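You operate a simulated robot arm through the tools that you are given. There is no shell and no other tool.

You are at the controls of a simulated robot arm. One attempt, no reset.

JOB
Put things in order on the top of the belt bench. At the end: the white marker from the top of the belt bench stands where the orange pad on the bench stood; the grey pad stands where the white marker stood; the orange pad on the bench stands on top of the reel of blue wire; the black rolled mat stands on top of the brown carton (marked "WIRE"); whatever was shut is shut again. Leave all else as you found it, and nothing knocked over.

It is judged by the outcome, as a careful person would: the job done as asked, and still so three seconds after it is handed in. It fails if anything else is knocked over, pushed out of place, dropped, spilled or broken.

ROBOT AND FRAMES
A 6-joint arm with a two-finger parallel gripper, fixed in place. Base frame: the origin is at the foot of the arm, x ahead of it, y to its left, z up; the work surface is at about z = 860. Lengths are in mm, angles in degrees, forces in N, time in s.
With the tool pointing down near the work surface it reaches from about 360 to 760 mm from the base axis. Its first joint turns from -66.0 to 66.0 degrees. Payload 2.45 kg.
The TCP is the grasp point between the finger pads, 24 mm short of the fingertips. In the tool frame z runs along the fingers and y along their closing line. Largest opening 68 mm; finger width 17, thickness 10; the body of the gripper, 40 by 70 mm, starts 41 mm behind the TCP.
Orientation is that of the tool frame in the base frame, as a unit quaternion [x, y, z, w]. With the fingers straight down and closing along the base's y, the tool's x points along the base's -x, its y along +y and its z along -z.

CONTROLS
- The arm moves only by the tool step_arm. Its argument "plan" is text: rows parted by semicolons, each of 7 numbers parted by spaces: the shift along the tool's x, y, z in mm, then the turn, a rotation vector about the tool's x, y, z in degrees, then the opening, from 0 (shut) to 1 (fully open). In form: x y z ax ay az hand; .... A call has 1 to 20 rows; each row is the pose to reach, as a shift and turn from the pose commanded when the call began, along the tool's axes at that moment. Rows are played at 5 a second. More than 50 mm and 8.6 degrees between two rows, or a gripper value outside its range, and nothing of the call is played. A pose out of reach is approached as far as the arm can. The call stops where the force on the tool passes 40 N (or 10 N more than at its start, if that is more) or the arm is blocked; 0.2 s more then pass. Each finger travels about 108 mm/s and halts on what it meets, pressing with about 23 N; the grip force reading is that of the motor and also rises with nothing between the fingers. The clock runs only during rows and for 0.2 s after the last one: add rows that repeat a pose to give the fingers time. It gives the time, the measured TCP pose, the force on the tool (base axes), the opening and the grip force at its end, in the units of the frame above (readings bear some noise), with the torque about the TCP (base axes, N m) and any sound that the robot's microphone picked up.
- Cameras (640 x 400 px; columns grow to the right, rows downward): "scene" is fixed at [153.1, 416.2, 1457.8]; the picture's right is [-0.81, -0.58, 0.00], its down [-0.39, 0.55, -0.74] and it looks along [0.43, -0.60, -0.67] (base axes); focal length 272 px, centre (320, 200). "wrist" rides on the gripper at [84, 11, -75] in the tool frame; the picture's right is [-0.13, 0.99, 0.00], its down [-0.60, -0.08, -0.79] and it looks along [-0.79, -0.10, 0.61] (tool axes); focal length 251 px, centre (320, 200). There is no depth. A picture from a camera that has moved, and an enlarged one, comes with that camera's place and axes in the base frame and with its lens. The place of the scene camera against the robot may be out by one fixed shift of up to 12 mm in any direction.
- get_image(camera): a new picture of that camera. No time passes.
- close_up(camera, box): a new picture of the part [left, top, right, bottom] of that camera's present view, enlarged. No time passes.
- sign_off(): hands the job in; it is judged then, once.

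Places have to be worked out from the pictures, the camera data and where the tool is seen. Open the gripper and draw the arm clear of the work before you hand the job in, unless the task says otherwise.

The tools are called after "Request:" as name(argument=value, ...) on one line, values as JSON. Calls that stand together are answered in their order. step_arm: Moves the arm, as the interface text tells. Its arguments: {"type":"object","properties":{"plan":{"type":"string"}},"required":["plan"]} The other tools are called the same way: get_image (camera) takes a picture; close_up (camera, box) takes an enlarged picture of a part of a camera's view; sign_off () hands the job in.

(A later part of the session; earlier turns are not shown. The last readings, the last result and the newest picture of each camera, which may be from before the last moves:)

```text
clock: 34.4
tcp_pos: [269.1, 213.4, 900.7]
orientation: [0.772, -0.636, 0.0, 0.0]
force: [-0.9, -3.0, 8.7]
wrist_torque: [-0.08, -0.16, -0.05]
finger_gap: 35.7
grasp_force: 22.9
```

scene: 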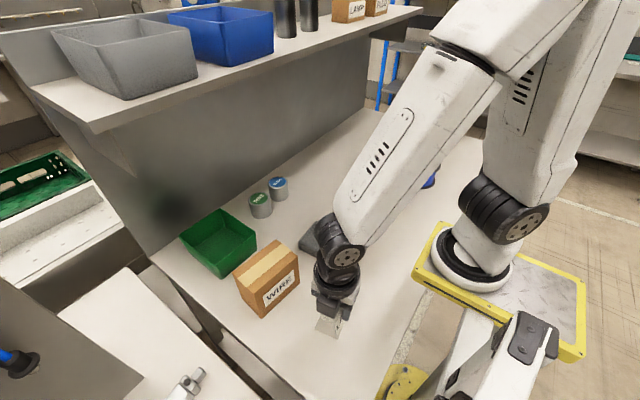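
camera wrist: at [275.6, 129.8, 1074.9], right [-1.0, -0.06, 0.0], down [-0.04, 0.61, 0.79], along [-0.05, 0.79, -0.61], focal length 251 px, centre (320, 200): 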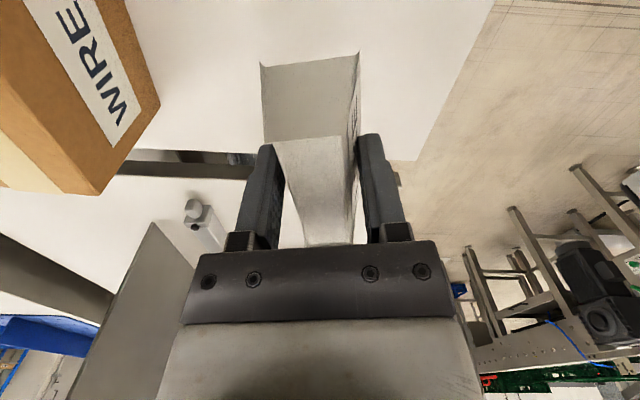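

Light contact (8.7 N), so the marker is on the bench. Opening slowly without moving.

Request:
step_arm(plan="0 0 0 0 0 0 0.45; 0 0 0 0 0 0 0.52; 0 0 0 0 0 0 0.56; 0 0 0 0 0 0 0.62; 0 0 0 0 0 0 0.75; 0 0 0 0 0 0 0.9; 0 0 0 0 0 0 0.9")

Request:
get_image(camera="wrist")

Request:
close_up(camera="scene", box=[300, 290, 380, 370])

```text
clock: 36.0
tcp_pos: [269.4, 214.6, 901.5]
orientation: [0.771, -0.636, 0.0, 0.0]
force: [0.3, 0.9, -0.2]
wrist_torque: [-0.02, 0.01, 0.04]
finger_gap: 61.0
grasp_force: 0.1
```

```text
taken
camera wrist: at [274.8, 129.8, 975.4], right [-1.0, -0.06, 0.0], down [-0.04, 0.61, 0.79], along [-0.05, 0.79, -0.61], focal length 251 px, centre (320, 200)
```

wrist: 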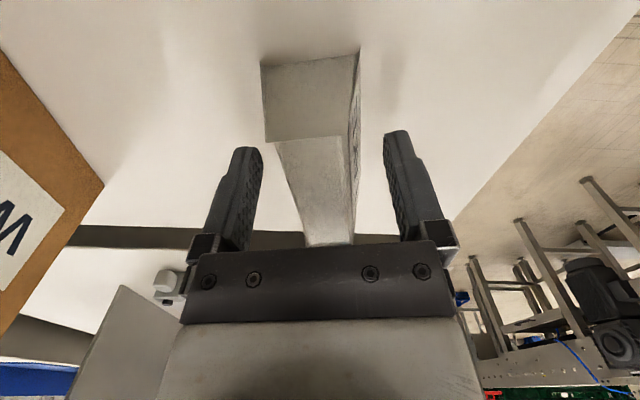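

```text
5.00 times, centred on (340, 330) of scene
camera zoom: at [153.1, 416.2, 1457.8], right [-0.81, -0.58, 0.0], down [-0.39, 0.55, -0.74], along [0.43, -0.6, -0.67], focal length 1360 px, centre (220, -450)
```

zoom: 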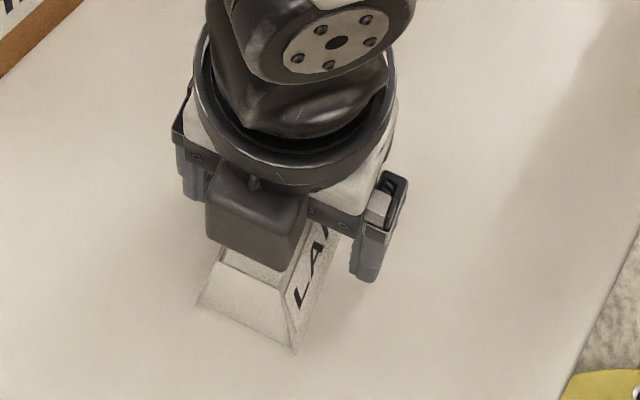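

Marker stands at the orange spot, released cleanly. Lifting straight up and moving over the grey pad near (446, 32), turning to its short axis (~3°).

Request:
step_arm(plan="0 0 -15 0 0 0 0.9; 0 0 -40 0 0 0 1; 0 0 -75 0 0 0 1; 0 0 -110 0 0 0 1; 0 0 -130 0 0 0 1; 30.5 -19.8 -130 0 0 1.1 1; 61 -39.6 -130 0 0 2.3 1; 91.4 -59.4 -130 0 0 3.4 1; 121.8 -79.1 -130 0 0 4.6 1; 152.3 -98.9 -125 0 0 5.7 1; 182.7 -118.7 -115 0 0 6.9 1; 213.2 -138.5 -100 0 0 8 1; 213.2 -138.5 -100 0 0 8 1")

Request:
get_image(camera="wrist")

Request:
get_image(camera="scene")

```text
clock: 38.8
tcp_pos: [445.9, 30.6, 999.8]
orientation: [0.726, -0.688, 0.0, 0.0]
force: [-0.1, -0.1, 0.2]
wrist_torque: [0.02, -0.01, 0.0]
finger_gap: 68.2
grasp_force: 0.2
```

```text
taken
camera wrist: at [439.7, -53.2, 1074.8], right [-1.0, 0.08, 0.0], down [0.05, 0.61, 0.79], along [0.06, 0.79, -0.61], focal length 251 px, centre (320, 200)
```

wrist: 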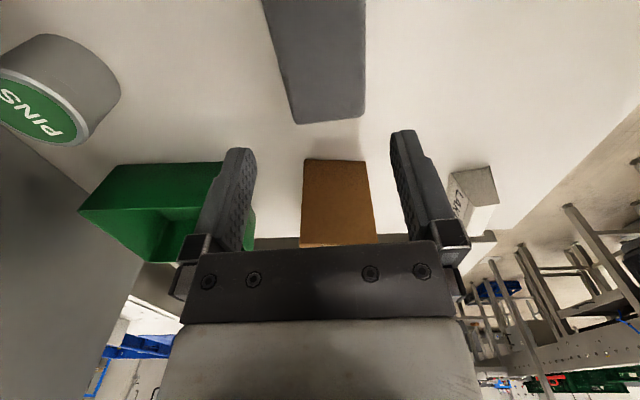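

```text
taken
```

scene: 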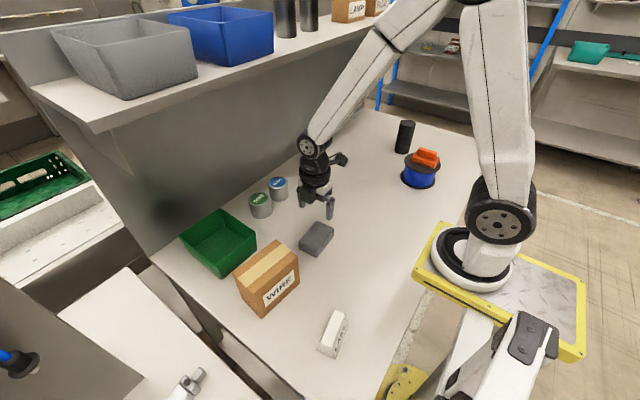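

The marker stands upright at the orange spot. Descending a bit over the grey pad to see it entirely.

Request:
step_arm(plan="0 0 18 0 0 0 1; 0 0 36 0 0 0 1; 0 0 54 0 0 0 1; 0 0 54 0 0 0 1")

Request:
get_image(camera="wrist")

Request:
close_up(camera="wrist", box=[220, 0, 420, 190])

```text
clock: 39.8
tcp_pos: [446.4, 32.7, 947.5]
orientation: [0.726, -0.688, 0.0, 0.0]
force: [0.2, 0.0, -0.2]
wrist_torque: [0.0, 0.0, -0.01]
finger_gap: 68.0
grasp_force: 0.1
```

```text
taken
camera wrist: at [439.3, -52.2, 1020.8], right [-1.0, 0.08, 0.0], down [0.05, 0.61, 0.79], along [0.06, 0.79, -0.61], focal length 251 px, centre (320, 200)
```

wrist: 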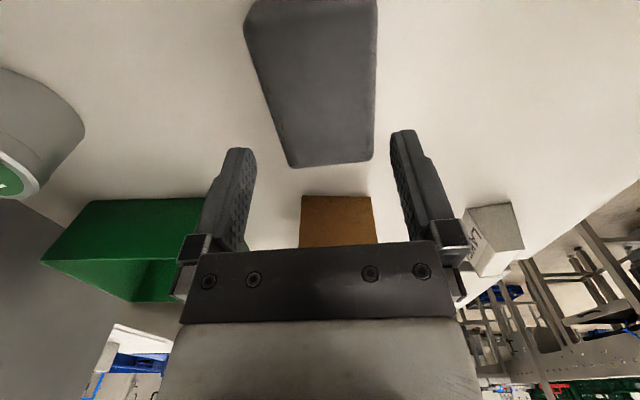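

```text
2.11 times, centred on (320, 95) of wrist
camera zoom: at [439.3, -52.2, 1020.8], right [-1.0, 0.08, 0.0], down [0.05, 0.61, 0.79], along [0.06, 0.79, -0.61], focal length 529 px, centre (320, 421)
```

zoom: 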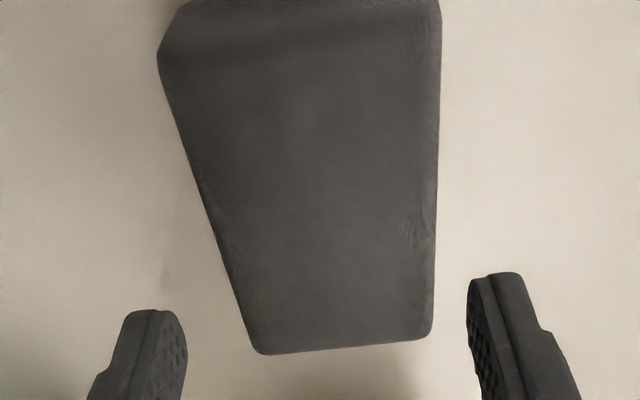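

Grey pad is about 60 wide × 92 long × 28 high with centre near (445, 32); clearance is ~4 mm per side. I'll fine-align (-1.3 mm, 0.75°) and descend to just above its top for a check.

Request:
step_arm(plan="0.4 1.3 8 0 0 -0.75 1; 0.4 1.3 18 0 0 -0.75 1; 0.4 1.3 27 0 0 -0.75 1; 0.4 1.3 27 0 0 -0.75 1")

Request:
close_up(camera="wrist", box=[180, 0, 460, 260])

Request:
close_up(camera="scene", box=[280, 200, 350, 270])

```text
clock: 40.8
tcp_pos: [446.4, 31.5, 918.5]
orientation: [0.729, -0.684, 0.0, 0.001]
force: [0.3, 0.1, -0.3]
wrist_torque: [-0.02, 0.0, 0.03]
finger_gap: 67.9
grasp_force: 0.0
```

```text
1.54 times, centred on (320, 130) of wrist
camera zoom: at [439.2, -53.2, 994.2], right [-1.0, 0.06, 0.0], down [0.04, 0.61, 0.79], along [0.05, 0.79, -0.61], focal length 387 px, centre (320, 308)
```

zoom: 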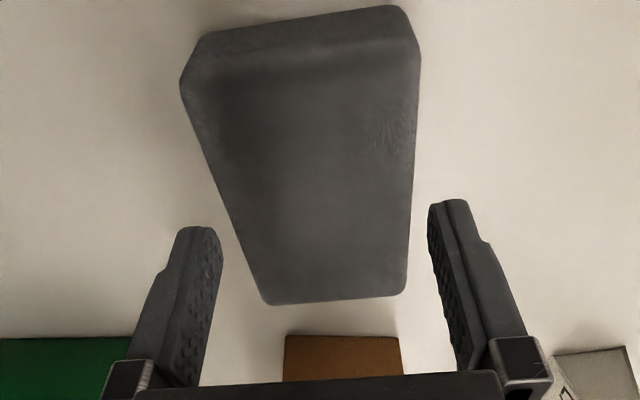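

```text
5.71 times, centred on (315, 235) of scene
camera zoom: at [153.1, 416.2, 1457.8], right [-0.81, -0.58, 0.0], down [-0.39, 0.55, -0.74], along [0.43, -0.6, -0.67], focal length 1554 px, centre (349, 0)
```

zoom: 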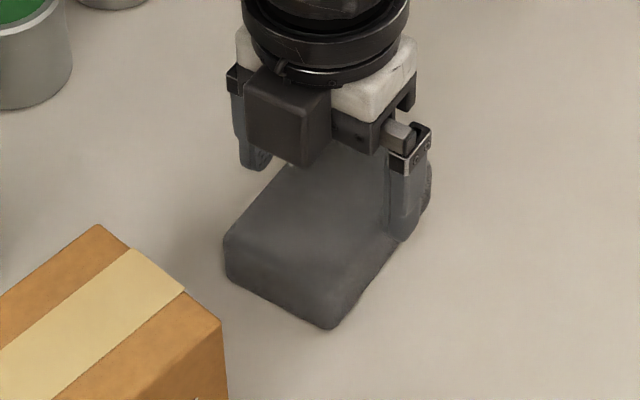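

Alignment looks centred with roughly 4–5 mm clearance on each side. Descending the rest of the way.

Request:
step_arm(plan="0 0 7 0 0 0 1; 0 0 14 0 0 0 1; 0 0 21 0 0 0 1; 0 0 28.5 0 0 0 1; 0 0 28.5 0 0 0 1")

Request:
close_up(camera="wrist", box=[180, 0, 460, 260])

Request:
close_up(camera="scene", box=[280, 200, 350, 270])

```text
clock: 42.0
tcp_pos: [445.4, 31.3, 890.5]
orientation: [0.73, -0.684, 0.0, 0.001]
force: [0.5, 0.4, 0.3]
wrist_torque: [0.0, 0.02, 0.02]
finger_gap: 67.7
grasp_force: 0.1
```

```text
1.54 times, centred on (320, 130) of wrist
camera zoom: at [439.4, -53.4, 965.6], right [-1.0, 0.06, 0.0], down [0.04, 0.61, 0.79], along [0.05, 0.79, -0.61], focal length 387 px, centre (320, 308)
```

zoom: 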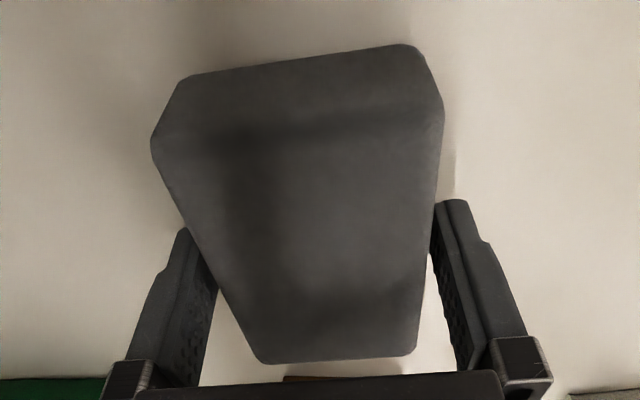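

```text
5.71 times, centred on (315, 235) of scene
camera zoom: at [153.1, 416.2, 1457.8], right [-0.81, -0.58, 0.0], down [-0.39, 0.55, -0.74], along [0.43, -0.6, -0.67], focal length 1554 px, centre (349, 0)
```

zoom: 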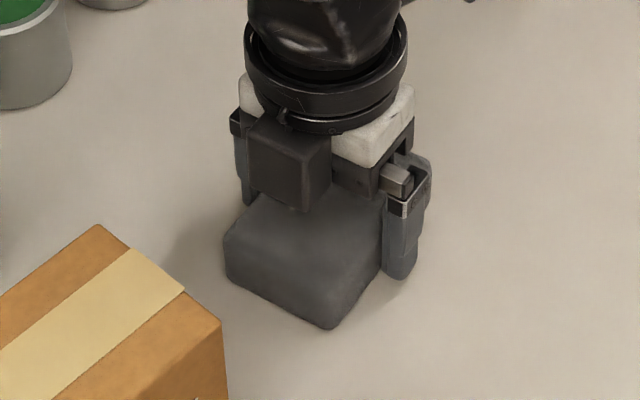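

Fingers are down both sides of the pad with no contact force. Closing on it.

Request:
step_arm(plan="0 0 0 0 0 0 0.93; 0 0 0 0 0 0 0.87; 0 0 0 0 0 0 0.7; 0 0 0 0 0 0 0.3; 0 0 0 0 0 0 0; 0 0 0 0 0 0 0")

Request:
close_up(camera="wrist", box=[180, 0, 460, 260])

```text
clock: 43.4
tcp_pos: [444.5, 31.4, 890.6]
orientation: [0.73, -0.683, 0.0, 0.0]
force: [-0.7, -0.7, 0.4]
wrist_torque: [-0.03, -0.01, -0.01]
finger_gap: 61.3
grasp_force: 22.5
```

```text
1.54 times, centred on (320, 130) of wrist
camera zoom: at [439.3, -53.3, 965.7], right [-1.0, 0.06, 0.0], down [0.04, 0.61, 0.79], along [0.05, 0.79, -0.61], focal length 387 px, centre (320, 308)
```

zoom: 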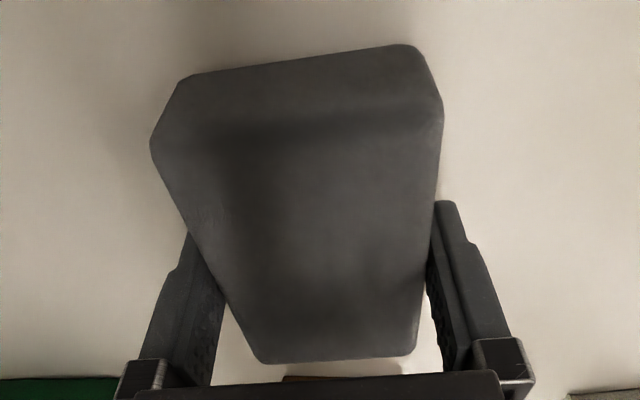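

Gripped at 61.3 mm. Lifting gently to z≈960 and checking.

Request:
step_arm(plan="0 0 -3 0 0 0 0; 0 0 -8 0 0 0 0; 0 0 -18 0 0 0 0; 0 0 -32 0 0 0 0; 0 0 -50 0 0 0 0; 0 0 -70 0 0 0 0; 0 0 -70 0 0 0 0")

Request:
get_image(camera="wrist")

Request:
get_image(camera="scene")

```text
clock: 45.0
tcp_pos: [443.6, 31.1, 959.7]
orientation: [0.73, -0.684, 0.0, 0.0]
force: [-0.6, 0.8, -0.6]
wrist_torque: [0.0, 0.0, 0.0]
finger_gap: 61.1
grasp_force: 23.5
```

```text
taken
camera wrist: at [439.0, -53.6, 1035.7], right [-1.0, 0.06, 0.0], down [0.04, 0.61, 0.79], along [0.05, 0.79, -0.61], focal length 251 px, centre (320, 200)
```

wrist: 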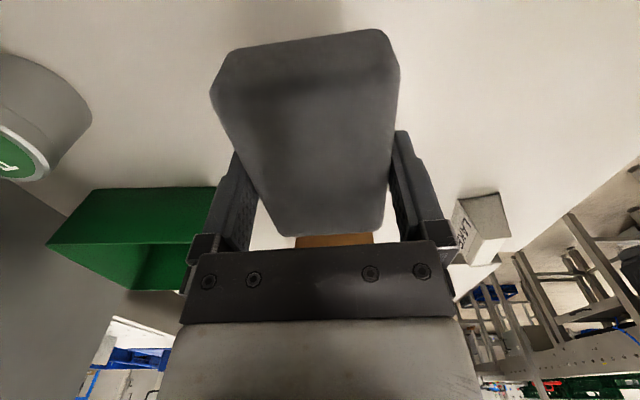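

```text
taken
```

scene: 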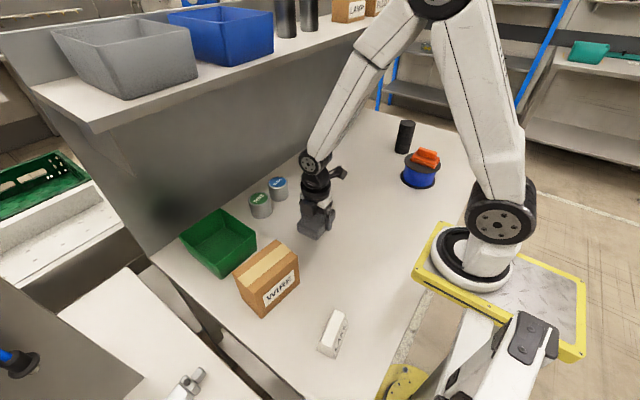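

Grey pad held level. Carrying it to the marker's old place at (384, -111) and lowering to a few mm above the bench.

Request:
step_arm(plan="23 11.7 0 0 0 0 0; 46.2 23.4 0 0 0 0 0; 69.3 35.1 0 0 0 0 0; 92.4 46.8 0 0 0 0 0; 115.5 58.5 0 0 0 0 0; 138.5 70.2 0 0 0 0 0; 138.5 70.2 15 0 0 0 0; 138.5 70.2 32 0 0 0 0; 138.5 70.2 48 0 0 0 0; 138.5 70.2 60 0 0 0 0; 138.5 70.2 66 0 0 0 0; 138.5 70.2 66 0 0 0 0")

Request:
get_image(camera="wrist")

Request:
close_up(camera="scene", box=[320, 170, 410, 250])

```text
clock: 47.6
tcp_pos: [383.0, -110.1, 894.4]
orientation: [0.73, -0.684, -0.001, -0.001]
force: [-0.1, -0.1, -0.4]
wrist_torque: [0.02, -0.03, -0.01]
finger_gap: 61.0
grasp_force: 22.8
```

```text
taken
camera wrist: at [378.1, -196.5, 969.8], right [-1.0, 0.06, 0.0], down [0.04, 0.61, 0.79], along [0.05, 0.79, -0.61], focal length 251 px, centre (320, 200)
```

wrist: 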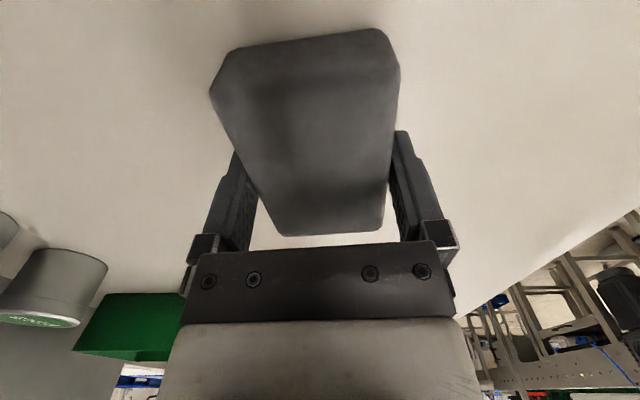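

```text
5.00 times, centred on (365, 210) of scene
camera zoom: at [153.1, 416.2, 1457.8], right [-0.81, -0.58, 0.0], down [-0.39, 0.55, -0.74], along [0.43, -0.6, -0.67], focal length 1360 px, centre (95, 150)
```

zoom: 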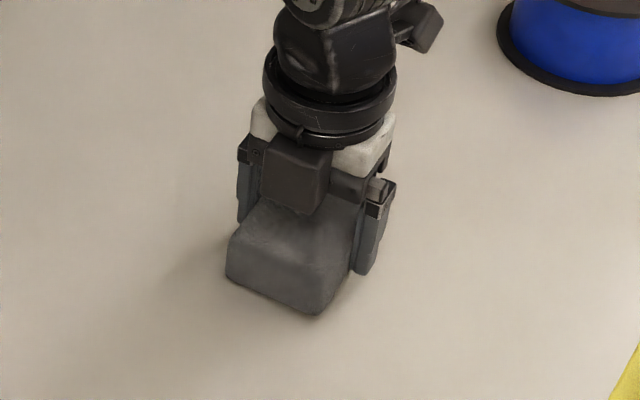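

About 4 mm above contact. Easing down.

Request:
step_arm(plan="0 0 1 0 0 0 0; 0 0 2 0 0 0 0; 0 0 3 0 0 0 0; 0 0 4 0 0 0 0; 0 0 4.6 0 0 0 0; 0 0 4.6 0 0 0 0")

```text
clock: 49.0
tcp_pos: [383.6, -111.7, 891.1]
orientation: [0.73, -0.684, 0.0, 0.001]
force: [-3.4, -2.6, 14.3]
wrist_torque: [0.0, 0.1, 0.0]
finger_gap: 60.9
grasp_force: 22.9
```

Contact at 14 N, so the pad is seated. Relieving slightly and opening gently.

Request:
step_arm(plan="0 0 -0.7 0 0 0 0; 0 0 -0.7 0 0 0 0.8; 0 0 -0.7 0 0 0 0.88; 0 0 -0.7 0 0 0 0.92; 0 0 -0.7 0 0 0 0.96; 0 0 -0.7 0 0 0 1; 0 0 -0.7 0 0 0 1")

Request:
get_image(camera="wrist")

Request:
close_up(camera="scene", box=[320, 170, 410, 250])

```text
clock: 50.6
tcp_pos: [383.7, -111.2, 891.4]
orientation: [0.73, -0.683, 0.0, 0.0]
force: [-0.2, -0.5, -0.5]
wrist_torque: [-0.02, 0.01, 0.0]
finger_gap: 67.8
grasp_force: 0.1
```

```text
taken
camera wrist: at [378.4, -196.2, 965.9], right [-1.0, 0.06, 0.0], down [0.04, 0.61, 0.79], along [0.05, 0.79, -0.61], focal length 251 px, centre (320, 200)
```

wrist: 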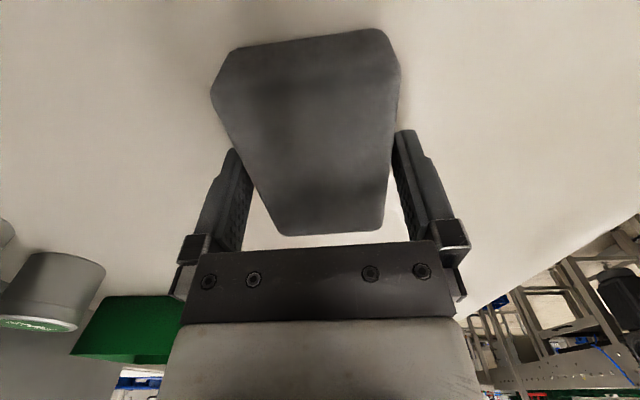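

```text
5.00 times, centred on (365, 210) of scene
camera zoom: at [153.1, 416.2, 1457.8], right [-0.81, -0.58, 0.0], down [-0.39, 0.55, -0.74], along [0.43, -0.6, -0.67], focal length 1360 px, centre (95, 150)
```

zoom: 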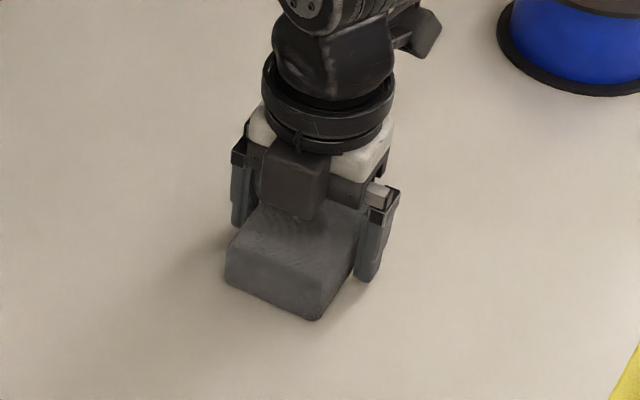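

Released cleanly, pad not disturbed. Lifting straight up clear of it.

Request:
step_arm(plan="0 0 -8 0 0 0 1; 0 0 -20 0 0 0 1; 0 0 -45 0 0 0 1; 0 0 -80 0 0 0 1; 0 0 -120 0 0 0 1; 0 0 -160 0 0 0 1; 0 0 -160 0 0 0 1")

Request:
get_image(camera="scene")

Request:
close_up(camera="scene", box=[330, 90, 480, 240])

```text
clock: 52.2
tcp_pos: [384.9, -111.5, 1049.9]
orientation: [0.73, -0.684, 0.001, 0.0]
force: [0.6, -0.2, -0.1]
wrist_torque: [-0.02, 0.0, 0.0]
finger_gap: 68.1
grasp_force: 0.0
```

```text
taken
```

scene: 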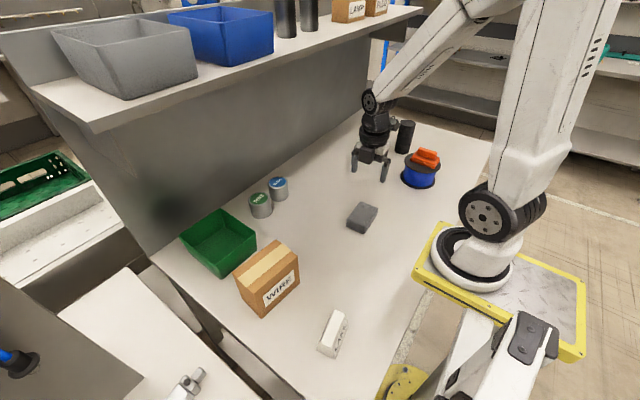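

```text
2.67 times, centred on (405, 165) of scene
camera zoom: at [153.1, 416.2, 1457.8], right [-0.81, -0.58, 0.0], down [-0.39, 0.55, -0.74], along [0.43, -0.6, -0.67], focal length 725 px, centre (93, 293)
```

zoom: 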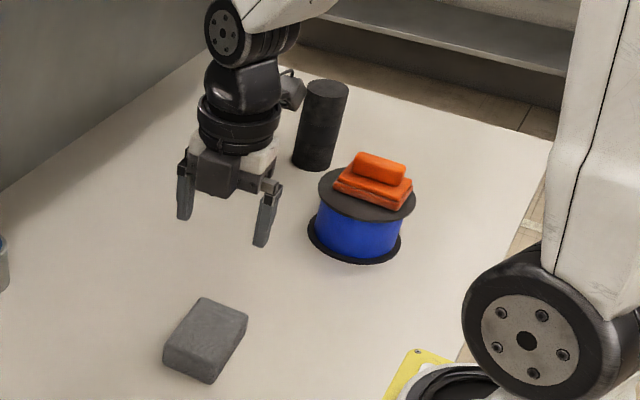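

Grey pad now stands where the marker was. Next I'll travel toward the mat (near (446, -558)), turning the tool to face radially outward, and stop short to look.

Request:
step_arm(plan="21.6 0.6 -2 0 0 8.05 1; 43.2 1.2 -4 0 0 16.1 1; 64.8 1.8 -6 0 0 24.15 1; 86.4 2.4 -8 0 0 32.2 1; 108 3 -10 0 0 40.25 1; 129.6 3.6 -10 0 0 48.3 1; 151.2 4.1 -10 0 0 56.4 1; 172.8 4.7 -10 0 0 64.4 1; 194.4 5.3 -10 0 0 72.5 1; 216 5.9 -10 0 0 80.5 1; 237.6 6.5 -10 0 0 88.6 1; 259.2 7.1 -10 0 0 96.6 1; 280.8 7.7 -10 0 0 104.7 1; 302.4 8.3 -10 0 0 112.7 1; 324 8.8 -10 0 0 120.8 1; 345.6 9.4 -10 0 0 128.8 1; 367.2 10 -10 0 0 136.9 1; 388.8 10.6 -10 0 0 145 1; 388.8 10.6 -10 0 0 145 1")

Request:
get_image(camera="wrist")

Request:
get_image(camera="scene")

```text
clock: 56.2
tcp_pos: [399.0, -500.2, 1060.4]
orientation: [0.434, 0.901, 0.0, 0.0]
force: [0.3, 0.3, 0.3]
wrist_torque: [-0.01, -0.03, -0.03]
finger_gap: 68.2
grasp_force: 0.0
```

```text
taken
camera wrist: at [354.8, -428.4, 1135.8], right [0.86, 0.52, 0.0], down [0.32, -0.52, 0.79], along [0.41, -0.68, -0.61], focal length 251 px, centre (320, 200)
```

wrist: 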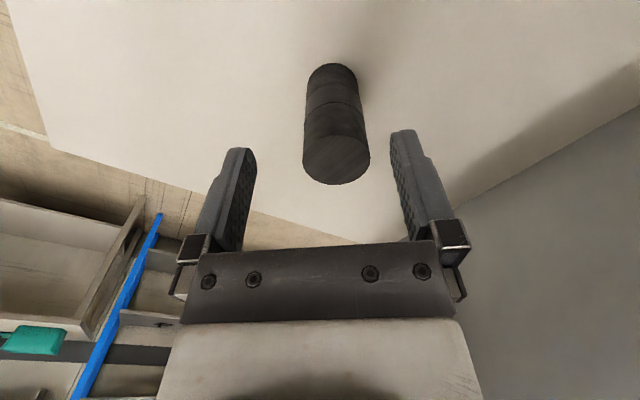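

```text
taken
```

scene: 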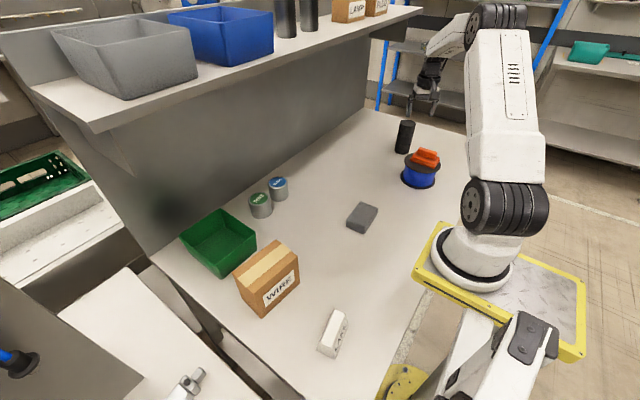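

Request:
close_up(camera="wrist", box=[270, 40, 400, 200])

Request:
close_up(camera="scene", box=[380, 100, 450, 200])

Request:
close_up(camera="scene", box=[225, 230, 310, 325])

```text
2.50 times, centred on (335, 120) of wrist
camera zoom: at [354.8, -428.4, 1135.8], right [0.86, 0.52, 0.0], down [0.32, -0.52, 0.79], along [0.41, -0.68, -0.61], focal length 629 px, centre (282, 400)
```

zoom: 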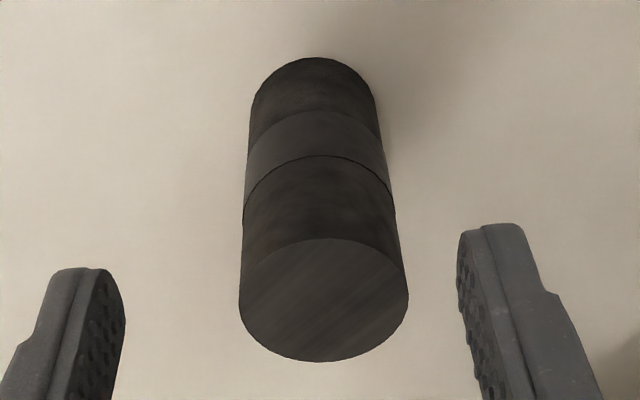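

```text
4.00 times, centred on (415, 150) of scene
camera zoom: at [153.1, 416.2, 1457.8], right [-0.81, -0.58, 0.0], down [-0.39, 0.55, -0.74], along [0.43, -0.6, -0.67], focal length 1088 px, centre (-60, 400)
```

zoom: 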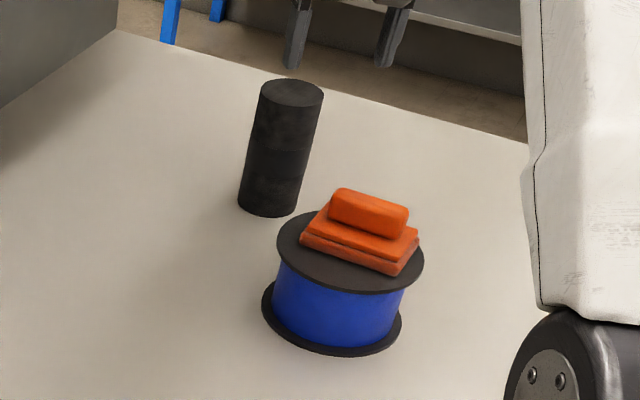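

```text
4.21 times, centred on (268, 278) of scene
camera zoom: at [153.1, 416.2, 1457.8], right [-0.81, -0.58, 0.0], down [-0.39, 0.55, -0.74], along [0.43, -0.6, -0.67], focal length 1145 px, centre (541, -126)
```

zoom: 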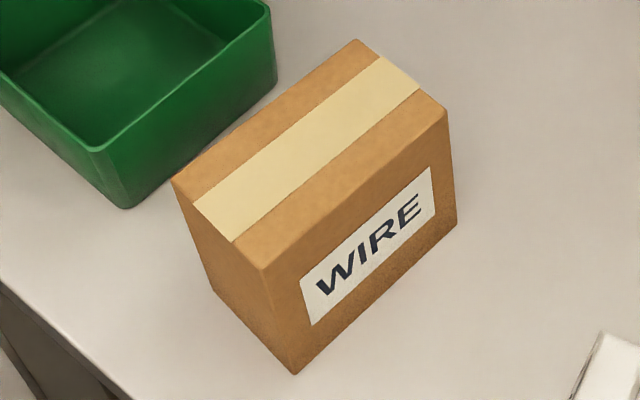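

Mat fits a cylinder ~57 mm in diameter, ~120 high, centred near (444, -549). I'll move over it at z≈1022 (tips above its top) and re-check centring.

Request:
step_arm(plan="-22 2 0 0 0 0 1; -44 4 0 0 0 0 1; -66 5.9 0 0 0 0 1; -66 5.9 20 0 0 0 1; -66 5.9 36 0 0 0 1; -66 5.9 36 0 0 0 1")

Request:
get_image(camera="wrist")

Request:
close_up(camera="wrist", box=[220, 0, 420, 190])

Request:
close_up(camera="scene", box=[380, 80, 450, 180])

```text
clock: 57.6
tcp_pos: [444.2, -548.0, 1024.6]
orientation: [0.434, 0.901, 0.0, -0.001]
force: [0.3, 0.6, 0.2]
wrist_torque: [-0.01, -0.01, 0.02]
finger_gap: 67.9
grasp_force: 0.0
```

```text
taken
camera wrist: at [400.4, -476.0, 1100.0], right [0.85, 0.52, 0.0], down [0.32, -0.52, 0.79], along [0.41, -0.68, -0.61], focal length 251 px, centre (320, 200)
```

wrist: 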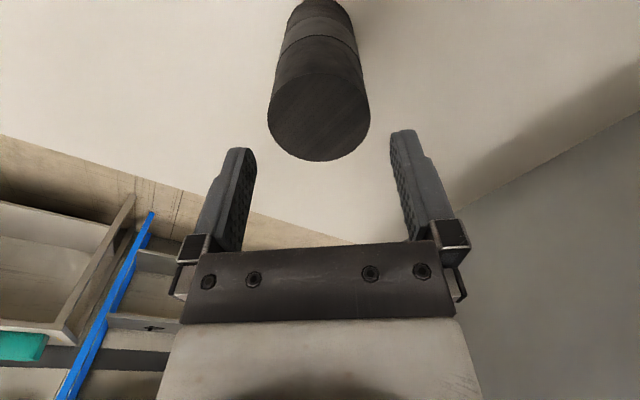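

```text
2.11 times, centred on (320, 95) of wrist
camera zoom: at [400.4, -476.0, 1100.0], right [0.85, 0.52, 0.0], down [0.32, -0.52, 0.79], along [0.41, -0.68, -0.61], focal length 529 px, centre (320, 421)
```

zoom: 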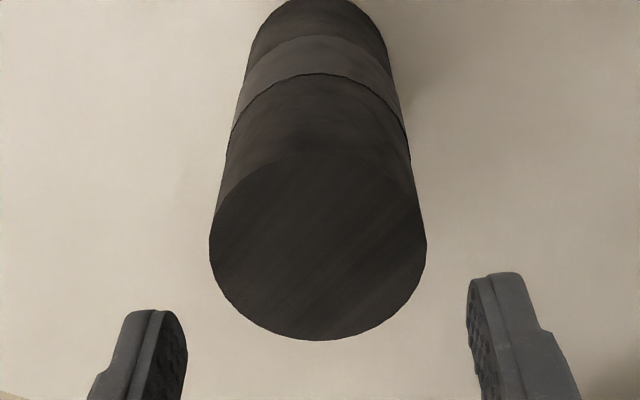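

```text
4.00 times, centred on (415, 130) of scene
camera zoom: at [153.1, 416.2, 1457.8], right [-0.81, -0.58, 0.0], down [-0.39, 0.55, -0.74], along [0.43, -0.6, -0.67], focal length 1088 px, centre (-60, 480)
```

zoom: 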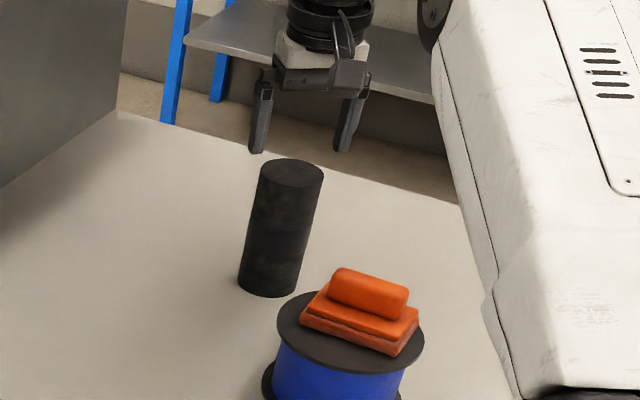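

Mat is centred within ~1 mm of the gripper's axis (diameter ~56). Correcting 1 mm and descending around it so tips go ~48 mm below its top.

Request:
step_arm(plan="-1 -0.9 8 0 0 0 1; -1 -0.9 18 0 0 0 1; -1 -0.9 28 0 0 0 1; -1 -0.9 38 0 0 0 1; -1 -0.9 48 0 0 0 1; -1 -0.9 58 0 0 0 1; -1 -0.9 67 0 0 0 1; -1 -0.9 67 0 0 0 1")

Request:
get_image(camera="wrist")

Request:
close_up(camera="scene", box=[380, 80, 450, 180])

```text
clock: 59.4
tcp_pos: [444.8, -548.8, 957.7]
orientation: [0.432, 0.902, 0.0, 0.0]
force: [0.3, 0.2, 0.5]
wrist_torque: [-0.02, -0.02, 0.01]
finger_gap: 67.9
grasp_force: 0.1
```

```text
taken
camera wrist: at [400.6, -477.3, 1032.6], right [0.85, 0.52, 0.0], down [0.32, -0.52, 0.79], along [0.41, -0.68, -0.61], focal length 251 px, centre (320, 200)
```

wrist: 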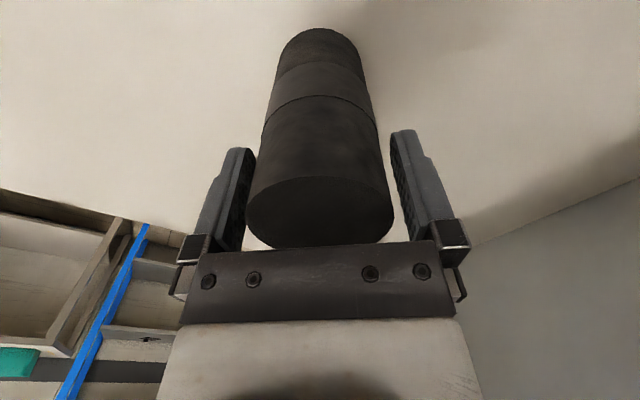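

```text
4.00 times, centred on (415, 130) of scene
camera zoom: at [153.1, 416.2, 1457.8], right [-0.81, -0.58, 0.0], down [-0.39, 0.55, -0.74], along [0.43, -0.6, -0.67], focal length 1088 px, centre (-60, 480)
```

zoom: 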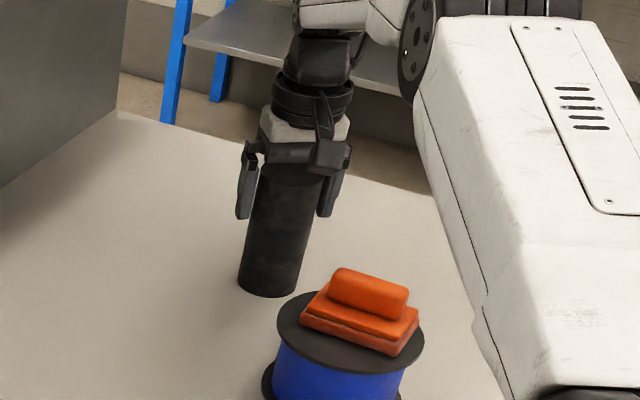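

Fingers straddle the mat with no contact. Closing.

Request:
step_arm(plan="0 0 0 0 0 0 0.9; 0 0 0 0 0 0 0.85; 0 0 0 0 0 0 0.8; 0 0 0 0 0 0 0.5; 0 0 0 0 0 0 0; 0 0 0 0 0 0 0; 0 0 0 0 0 0 0")

Request:
get_image(camera="wrist")

Request:
close_up(camera="scene", box=[380, 80, 450, 180])

```text
clock: 61.0
tcp_pos: [445.3, -548.9, 958.1]
orientation: [0.433, 0.902, 0.001, 0.0]
force: [-1.3, -1.3, -0.8]
wrist_torque: [-0.08, 0.04, -0.01]
finger_gap: 58.7
grasp_force: 23.7
```

```text
taken
camera wrist: at [400.5, -477.3, 1032.7], right [0.85, 0.52, 0.0], down [0.32, -0.52, 0.79], along [0.41, -0.68, -0.61], focal length 251 px, centre (320, 200)
```

wrist: 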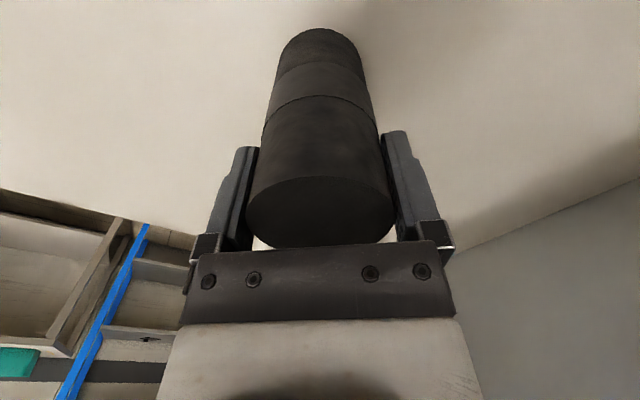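

```text
4.00 times, centred on (415, 130) of scene
camera zoom: at [153.1, 416.2, 1457.8], right [-0.81, -0.58, 0.0], down [-0.39, 0.55, -0.74], along [0.43, -0.6, -0.67], focal length 1088 px, centre (-60, 480)
```

zoom: 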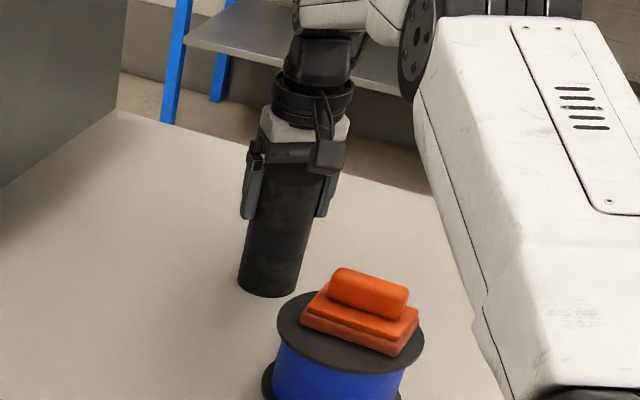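

Gripped at 58.7 mm. Lifting slowly, straight up.

Request:
step_arm(plan="0 0 -3 0 0 0 0; 0 0 -8 0 0 0 0; 0 0 -16 0 0 0 0; 0 0 -28 0 0 0 0; 0 0 -42 0 0 0 0; 0 0 -60 0 0 0 0; 0 0 -60 0 0 0 0")

Request:
get_image(camera="wrist")

Request:
close_up(camera="scene", box=[380, 60, 450, 180])

```text
clock: 62.6
tcp_pos: [444.8, -549.5, 1017.9]
orientation: [0.432, 0.902, 0.0, 0.0]
force: [-0.4, 0.2, -2.7]
wrist_torque: [0.01, 0.01, -0.01]
finger_gap: 58.8
grasp_force: 22.9
```

```text
taken
camera wrist: at [400.9, -477.1, 1093.2], right [0.85, 0.52, 0.0], down [0.32, -0.52, 0.79], along [0.41, -0.68, -0.61], focal length 251 px, centre (320, 200)
```

wrist: 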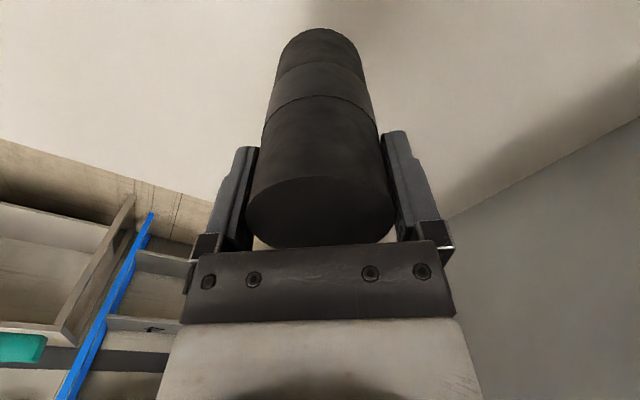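

```text
3.33 times, centred on (415, 120) of scene
camera zoom: at [153.2, 416.2, 1457.8], right [-0.81, -0.58, 0.0], down [-0.39, 0.55, -0.74], along [0.43, -0.6, -0.67], focal length 907 px, centre (3, 467)
```

zoom: 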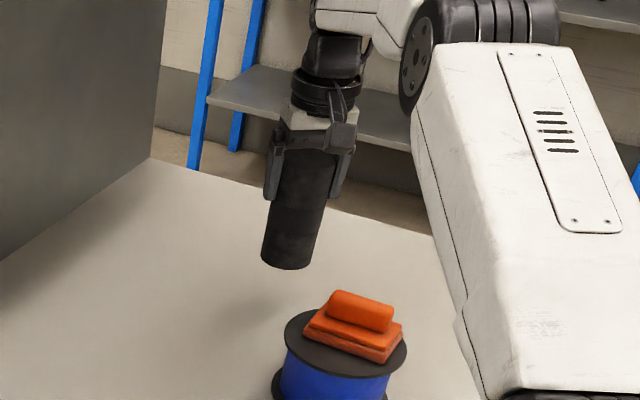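

The mat is held firmly and vertical. Lifting to z≈1120 and carrying it along x≈445 toward the carton, first half of the way.

Request:
step_arm(plan="0 0 -20 0 0 0 0; 0 0 -45 0 0 0 0; 0 0 -75 0 0 0 0; 0 0 -102 0 0 0 0; 7.8 6.2 -102 0 0 -1 0; 19.5 15.6 -102 0 0 -2.5 0; 35.2 28.1 -102 0 0 -4.5 0; 58.6 46.8 -102 0 0 -7.6 0; 86 68.6 -102 0 0 -11.1 0; 114.9 91.7 -102 0 0 -14.8 0; 144.6 115.4 -102 0 0 -18.7 0; 174.3 139.1 -102 0 0 -22.5 0; 204 162.8 -102 0 0 -26.3 0; 233.7 186.5 -102 0 0 -30.2 0; 263.4 210.3 -102 0 0 -34 0; 289.2 230.8 -102 0 0 -37.3 0; 311 248.3 -102 0 0 -40.2 0; 328.2 262 -102 0 0 -42.4 0; 340 271.4 -102 0 0 -43.9 0; 343.9 274.5 -102 0 0 -44.4 0")

Request:
get_image(camera="scene")

Request:
get_image(camera="wrist")

```text
clock: 66.8
tcp_pos: [443.8, -109.7, 1120.6]
orientation: [0.06, 0.998, 0.0, 0.0]
force: [-0.8, -1.0, -2.6]
wrist_torque: [0.01, 0.01, 0.02]
finger_gap: 58.7
grasp_force: 23.2
```

```text
taken
```

scene: 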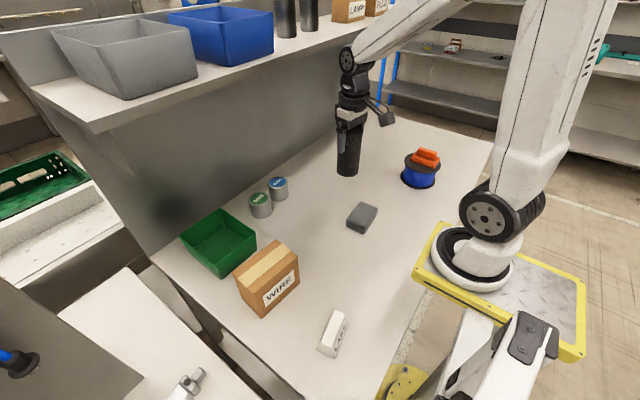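

```text
taken
camera wrist: at [361.0, -88.6, 1195.0], right [0.25, 0.97, 0.0], down [0.59, -0.15, 0.79], along [0.77, -0.2, -0.61], focal length 251 px, centre (320, 200)
```

wrist: 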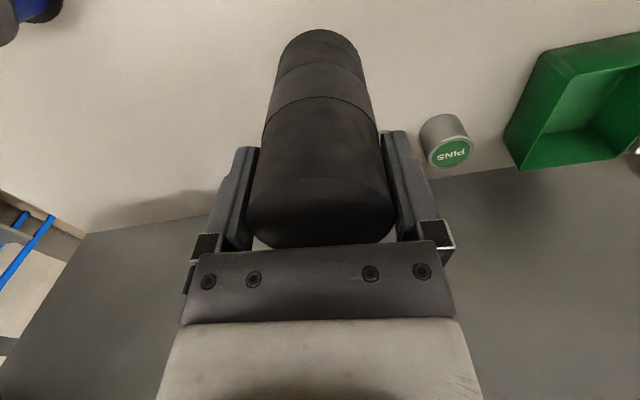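

Mat steady. I'll move to a vantage point near (400, 95) where the carton is visible beside the mat in the wrist view, to measure its top precisely.

Request:
step_arm(plan="5 15 0 0 0 0 0; 14 42 0 0 0 0 0; 26 76 0 0 0 0 0; 38.5 112 0 0 0 0 0; 51 148 0 0 0 0 0; 61 177 0 0 0 0 0; 66 192 0 0 0 0 0; 68 198 0 0 0 0 0; 68 198 0 0 0 0 0")

Request:
get_image(camera="wrist")

Request:
close_up(camera="wrist", box=[360, 0, 600, 170])

Request:
get_image(camera="scene")

```text
clock: 68.8
tcp_pos: [398.7, 96.2, 1120.6]
orientation: [0.06, 0.998, 0.001, 0.0]
force: [0.2, -0.5, -2.3]
wrist_torque: [0.04, -0.02, 0.01]
finger_gap: 58.7
grasp_force: 23.2
```

```text
taken
camera wrist: at [317.2, 116.4, 1195.2], right [0.25, 0.97, 0.0], down [0.59, -0.15, 0.79], along [0.77, -0.2, -0.61], focal length 251 px, centre (320, 200)
```

wrist: 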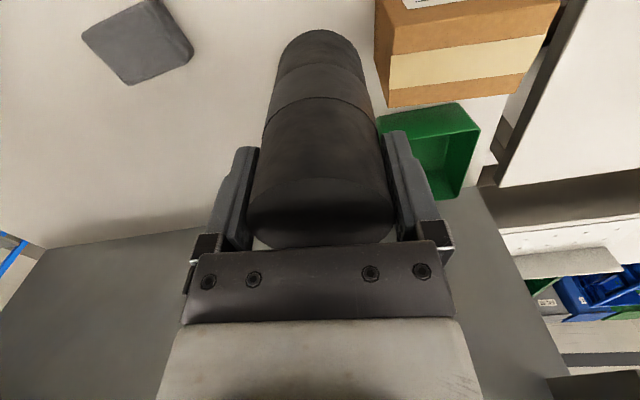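

```text
2.35 times, centred on (480, 85) of wrist
camera zoom: at [317.2, 116.4, 1195.2], right [0.25, 0.97, 0.0], down [0.59, -0.15, 0.79], along [0.77, -0.2, -0.61], focal length 592 px, centre (-56, 471)
```

zoom: 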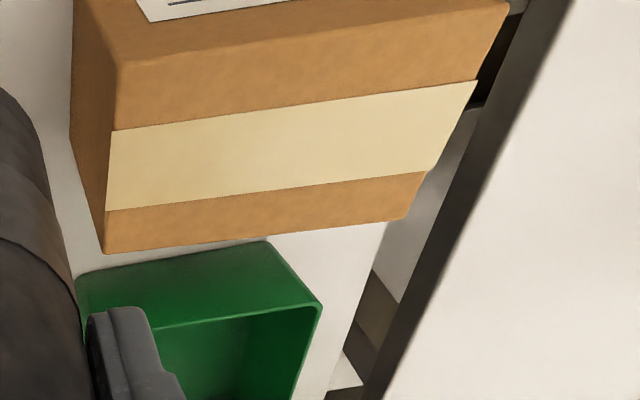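

```text
taken
```

scene: 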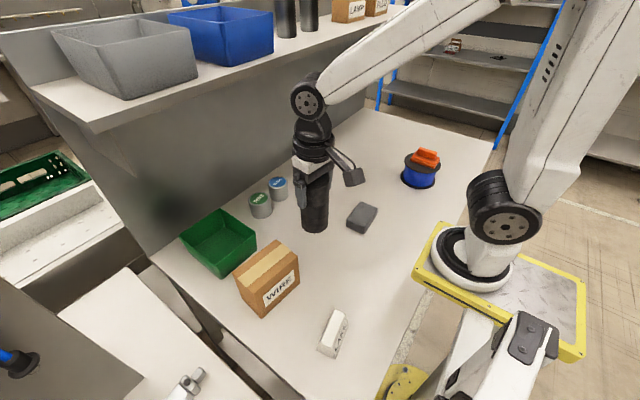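

Carton's top face measures about 120 × 69.5 mm, centred near (445, 210), top z≈968. Moving the mat over it and descending partway.

Request:
step_arm(plan="-2.6 10 0 0 0 0 0; -8 31 0 0 0 0 0; -15.5 60 0 0 0 0 0; -23 89 0 0 0 0 0; -28.5 110 0 0 0 0 0; -30.8 119.2 0 0 0 0 0; -30.8 119.2 12 0 0 0 0; -30.8 119.2 25 0 0 0 0; -30.8 119.2 36 0 0 0 0; -30.8 119.2 36 0 0 0 0")

Request:
get_image(camera="wrist")

Request:
close_up(camera="scene", box=[200, 160, 340, 330])

```text
clock: 71.0
tcp_pos: [443.8, 209.3, 1083.1]
orientation: [0.059, 0.998, 0.0, 0.0]
force: [0.5, 0.0, -2.0]
wrist_torque: [0.02, 0.01, 0.0]
finger_gap: 58.6
grasp_force: 22.8
```

```text
taken
camera wrist: at [362.0, 230.2, 1158.5], right [0.25, 0.97, 0.0], down [0.59, -0.15, 0.79], along [0.77, -0.2, -0.61], focal length 251 px, centre (320, 200)
```

wrist: 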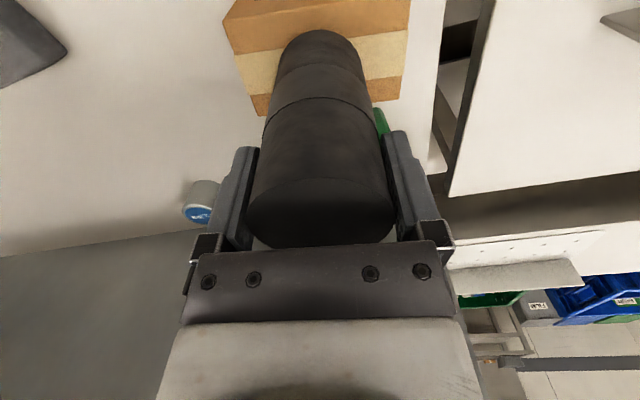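

```text
2.35 times, centred on (270, 245) of scene
camera zoom: at [153.2, 416.3, 1457.8], right [-0.81, -0.58, 0.0], down [-0.39, 0.55, -0.74], along [0.43, -0.6, -0.67], focal length 640 px, centre (438, 94)
```

zoom: 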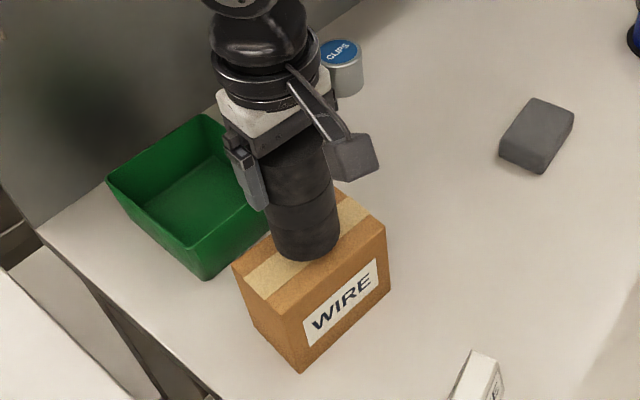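

Request:
close_up(camera="scene", box=[230, 210, 315, 325])

Request:
close_up(camera="wrist", box=[210, 0, 430, 140])

```text
3.48 times, centred on (272, 268) of scene
camera zoom: at [153.2, 416.3, 1457.8], right [-0.81, -0.58, 0.0], down [-0.39, 0.55, -0.74], along [0.43, -0.6, -0.67], focal length 946 px, centre (485, -35)
```

zoom: 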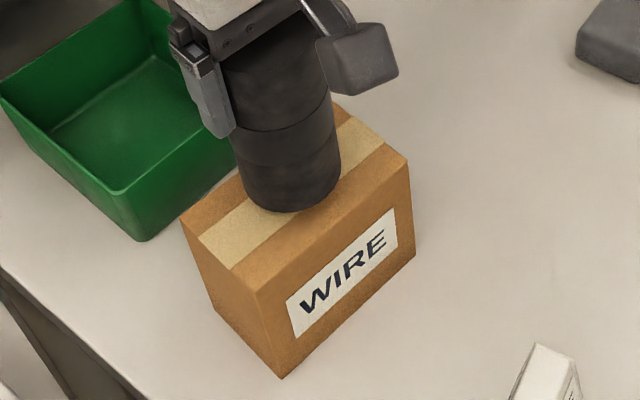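

```text
2.86 times, centred on (320, 70) of wrist
camera zoom: at [362.0, 230.2, 1158.5], right [0.25, 0.97, 0.0], down [0.59, -0.15, 0.79], along [0.77, -0.2, -0.61], focal length 718 px, centre (320, 571)
```

zoom: 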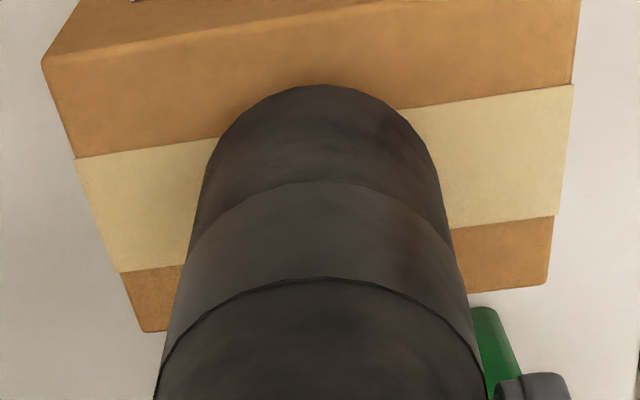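

In the wrist frame the mat's bottom and the carton's top centre coincide within about 1 mm. Lowering to just above contact.

Request:
step_arm(plan="0 0.8 4 0 0 0 0; 0 0.8 8 0 0 0 0; 0 0.8 11 0 0 0 0; 0 0.8 13 0 0 0 0; 0 0.8 13 0 0 0 0")

Request:
close_up(camera="scene", box=[230, 210, 315, 325])

```text
clock: 72.2
tcp_pos: [444.6, 211.7, 1069.6]
orientation: [0.059, 0.998, 0.0, 0.0]
force: [-0.5, -0.3, -2.2]
wrist_torque: [-0.02, -0.01, 0.01]
finger_gap: 58.8
grasp_force: 23.4
```

```text
3.48 times, centred on (272, 268) of scene
camera zoom: at [153.2, 416.3, 1457.8], right [-0.81, -0.58, 0.0], down [-0.39, 0.55, -0.74], along [0.43, -0.6, -0.67], focal length 946 px, centre (485, -35)
```

zoom: 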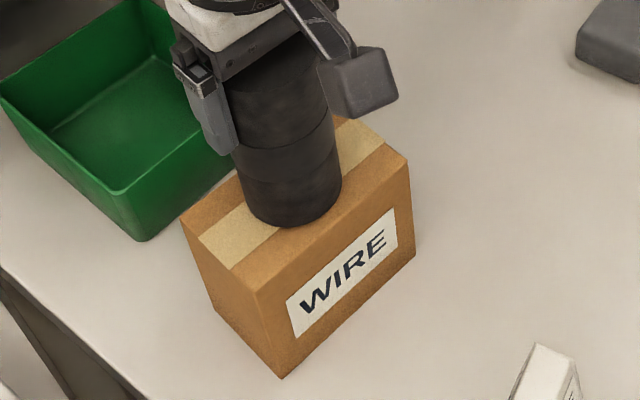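

Still no contact (weight ~2 N only). Easing down in 1 mm steps.

Request:
step_arm(plan="0 0 1 0 0 0 0; 0 0 2 0 0 0 0; 0 0 3 0 0 0 0; 0 0 3 0 0 0 0")

```text
clock: 73.2
tcp_pos: [444.3, 210.6, 1068.4]
orientation: [0.06, 0.998, -0.001, 0.0]
force: [-0.6, -0.4, -3.0]
wrist_torque: [0.01, -0.04, -0.02]
finger_gap: 58.8
grasp_force: 23.4
```

Request:
step_arm(plan="0 0 0.7 0 0 0 0; 0 0 1.4 0 0 0 0; 0 0 2 0 0 0 0; 0 0 2 0 0 0 0")

```text
clock: 74.2
tcp_pos: [444.1, 211.5, 1067.3]
orientation: [0.06, 0.998, 0.001, 0.002]
force: [-7.2, -4.5, 26.9]
wrist_torque: [-0.39, 0.37, 0.01]
finger_gap: 58.9
grasp_force: 22.6
```

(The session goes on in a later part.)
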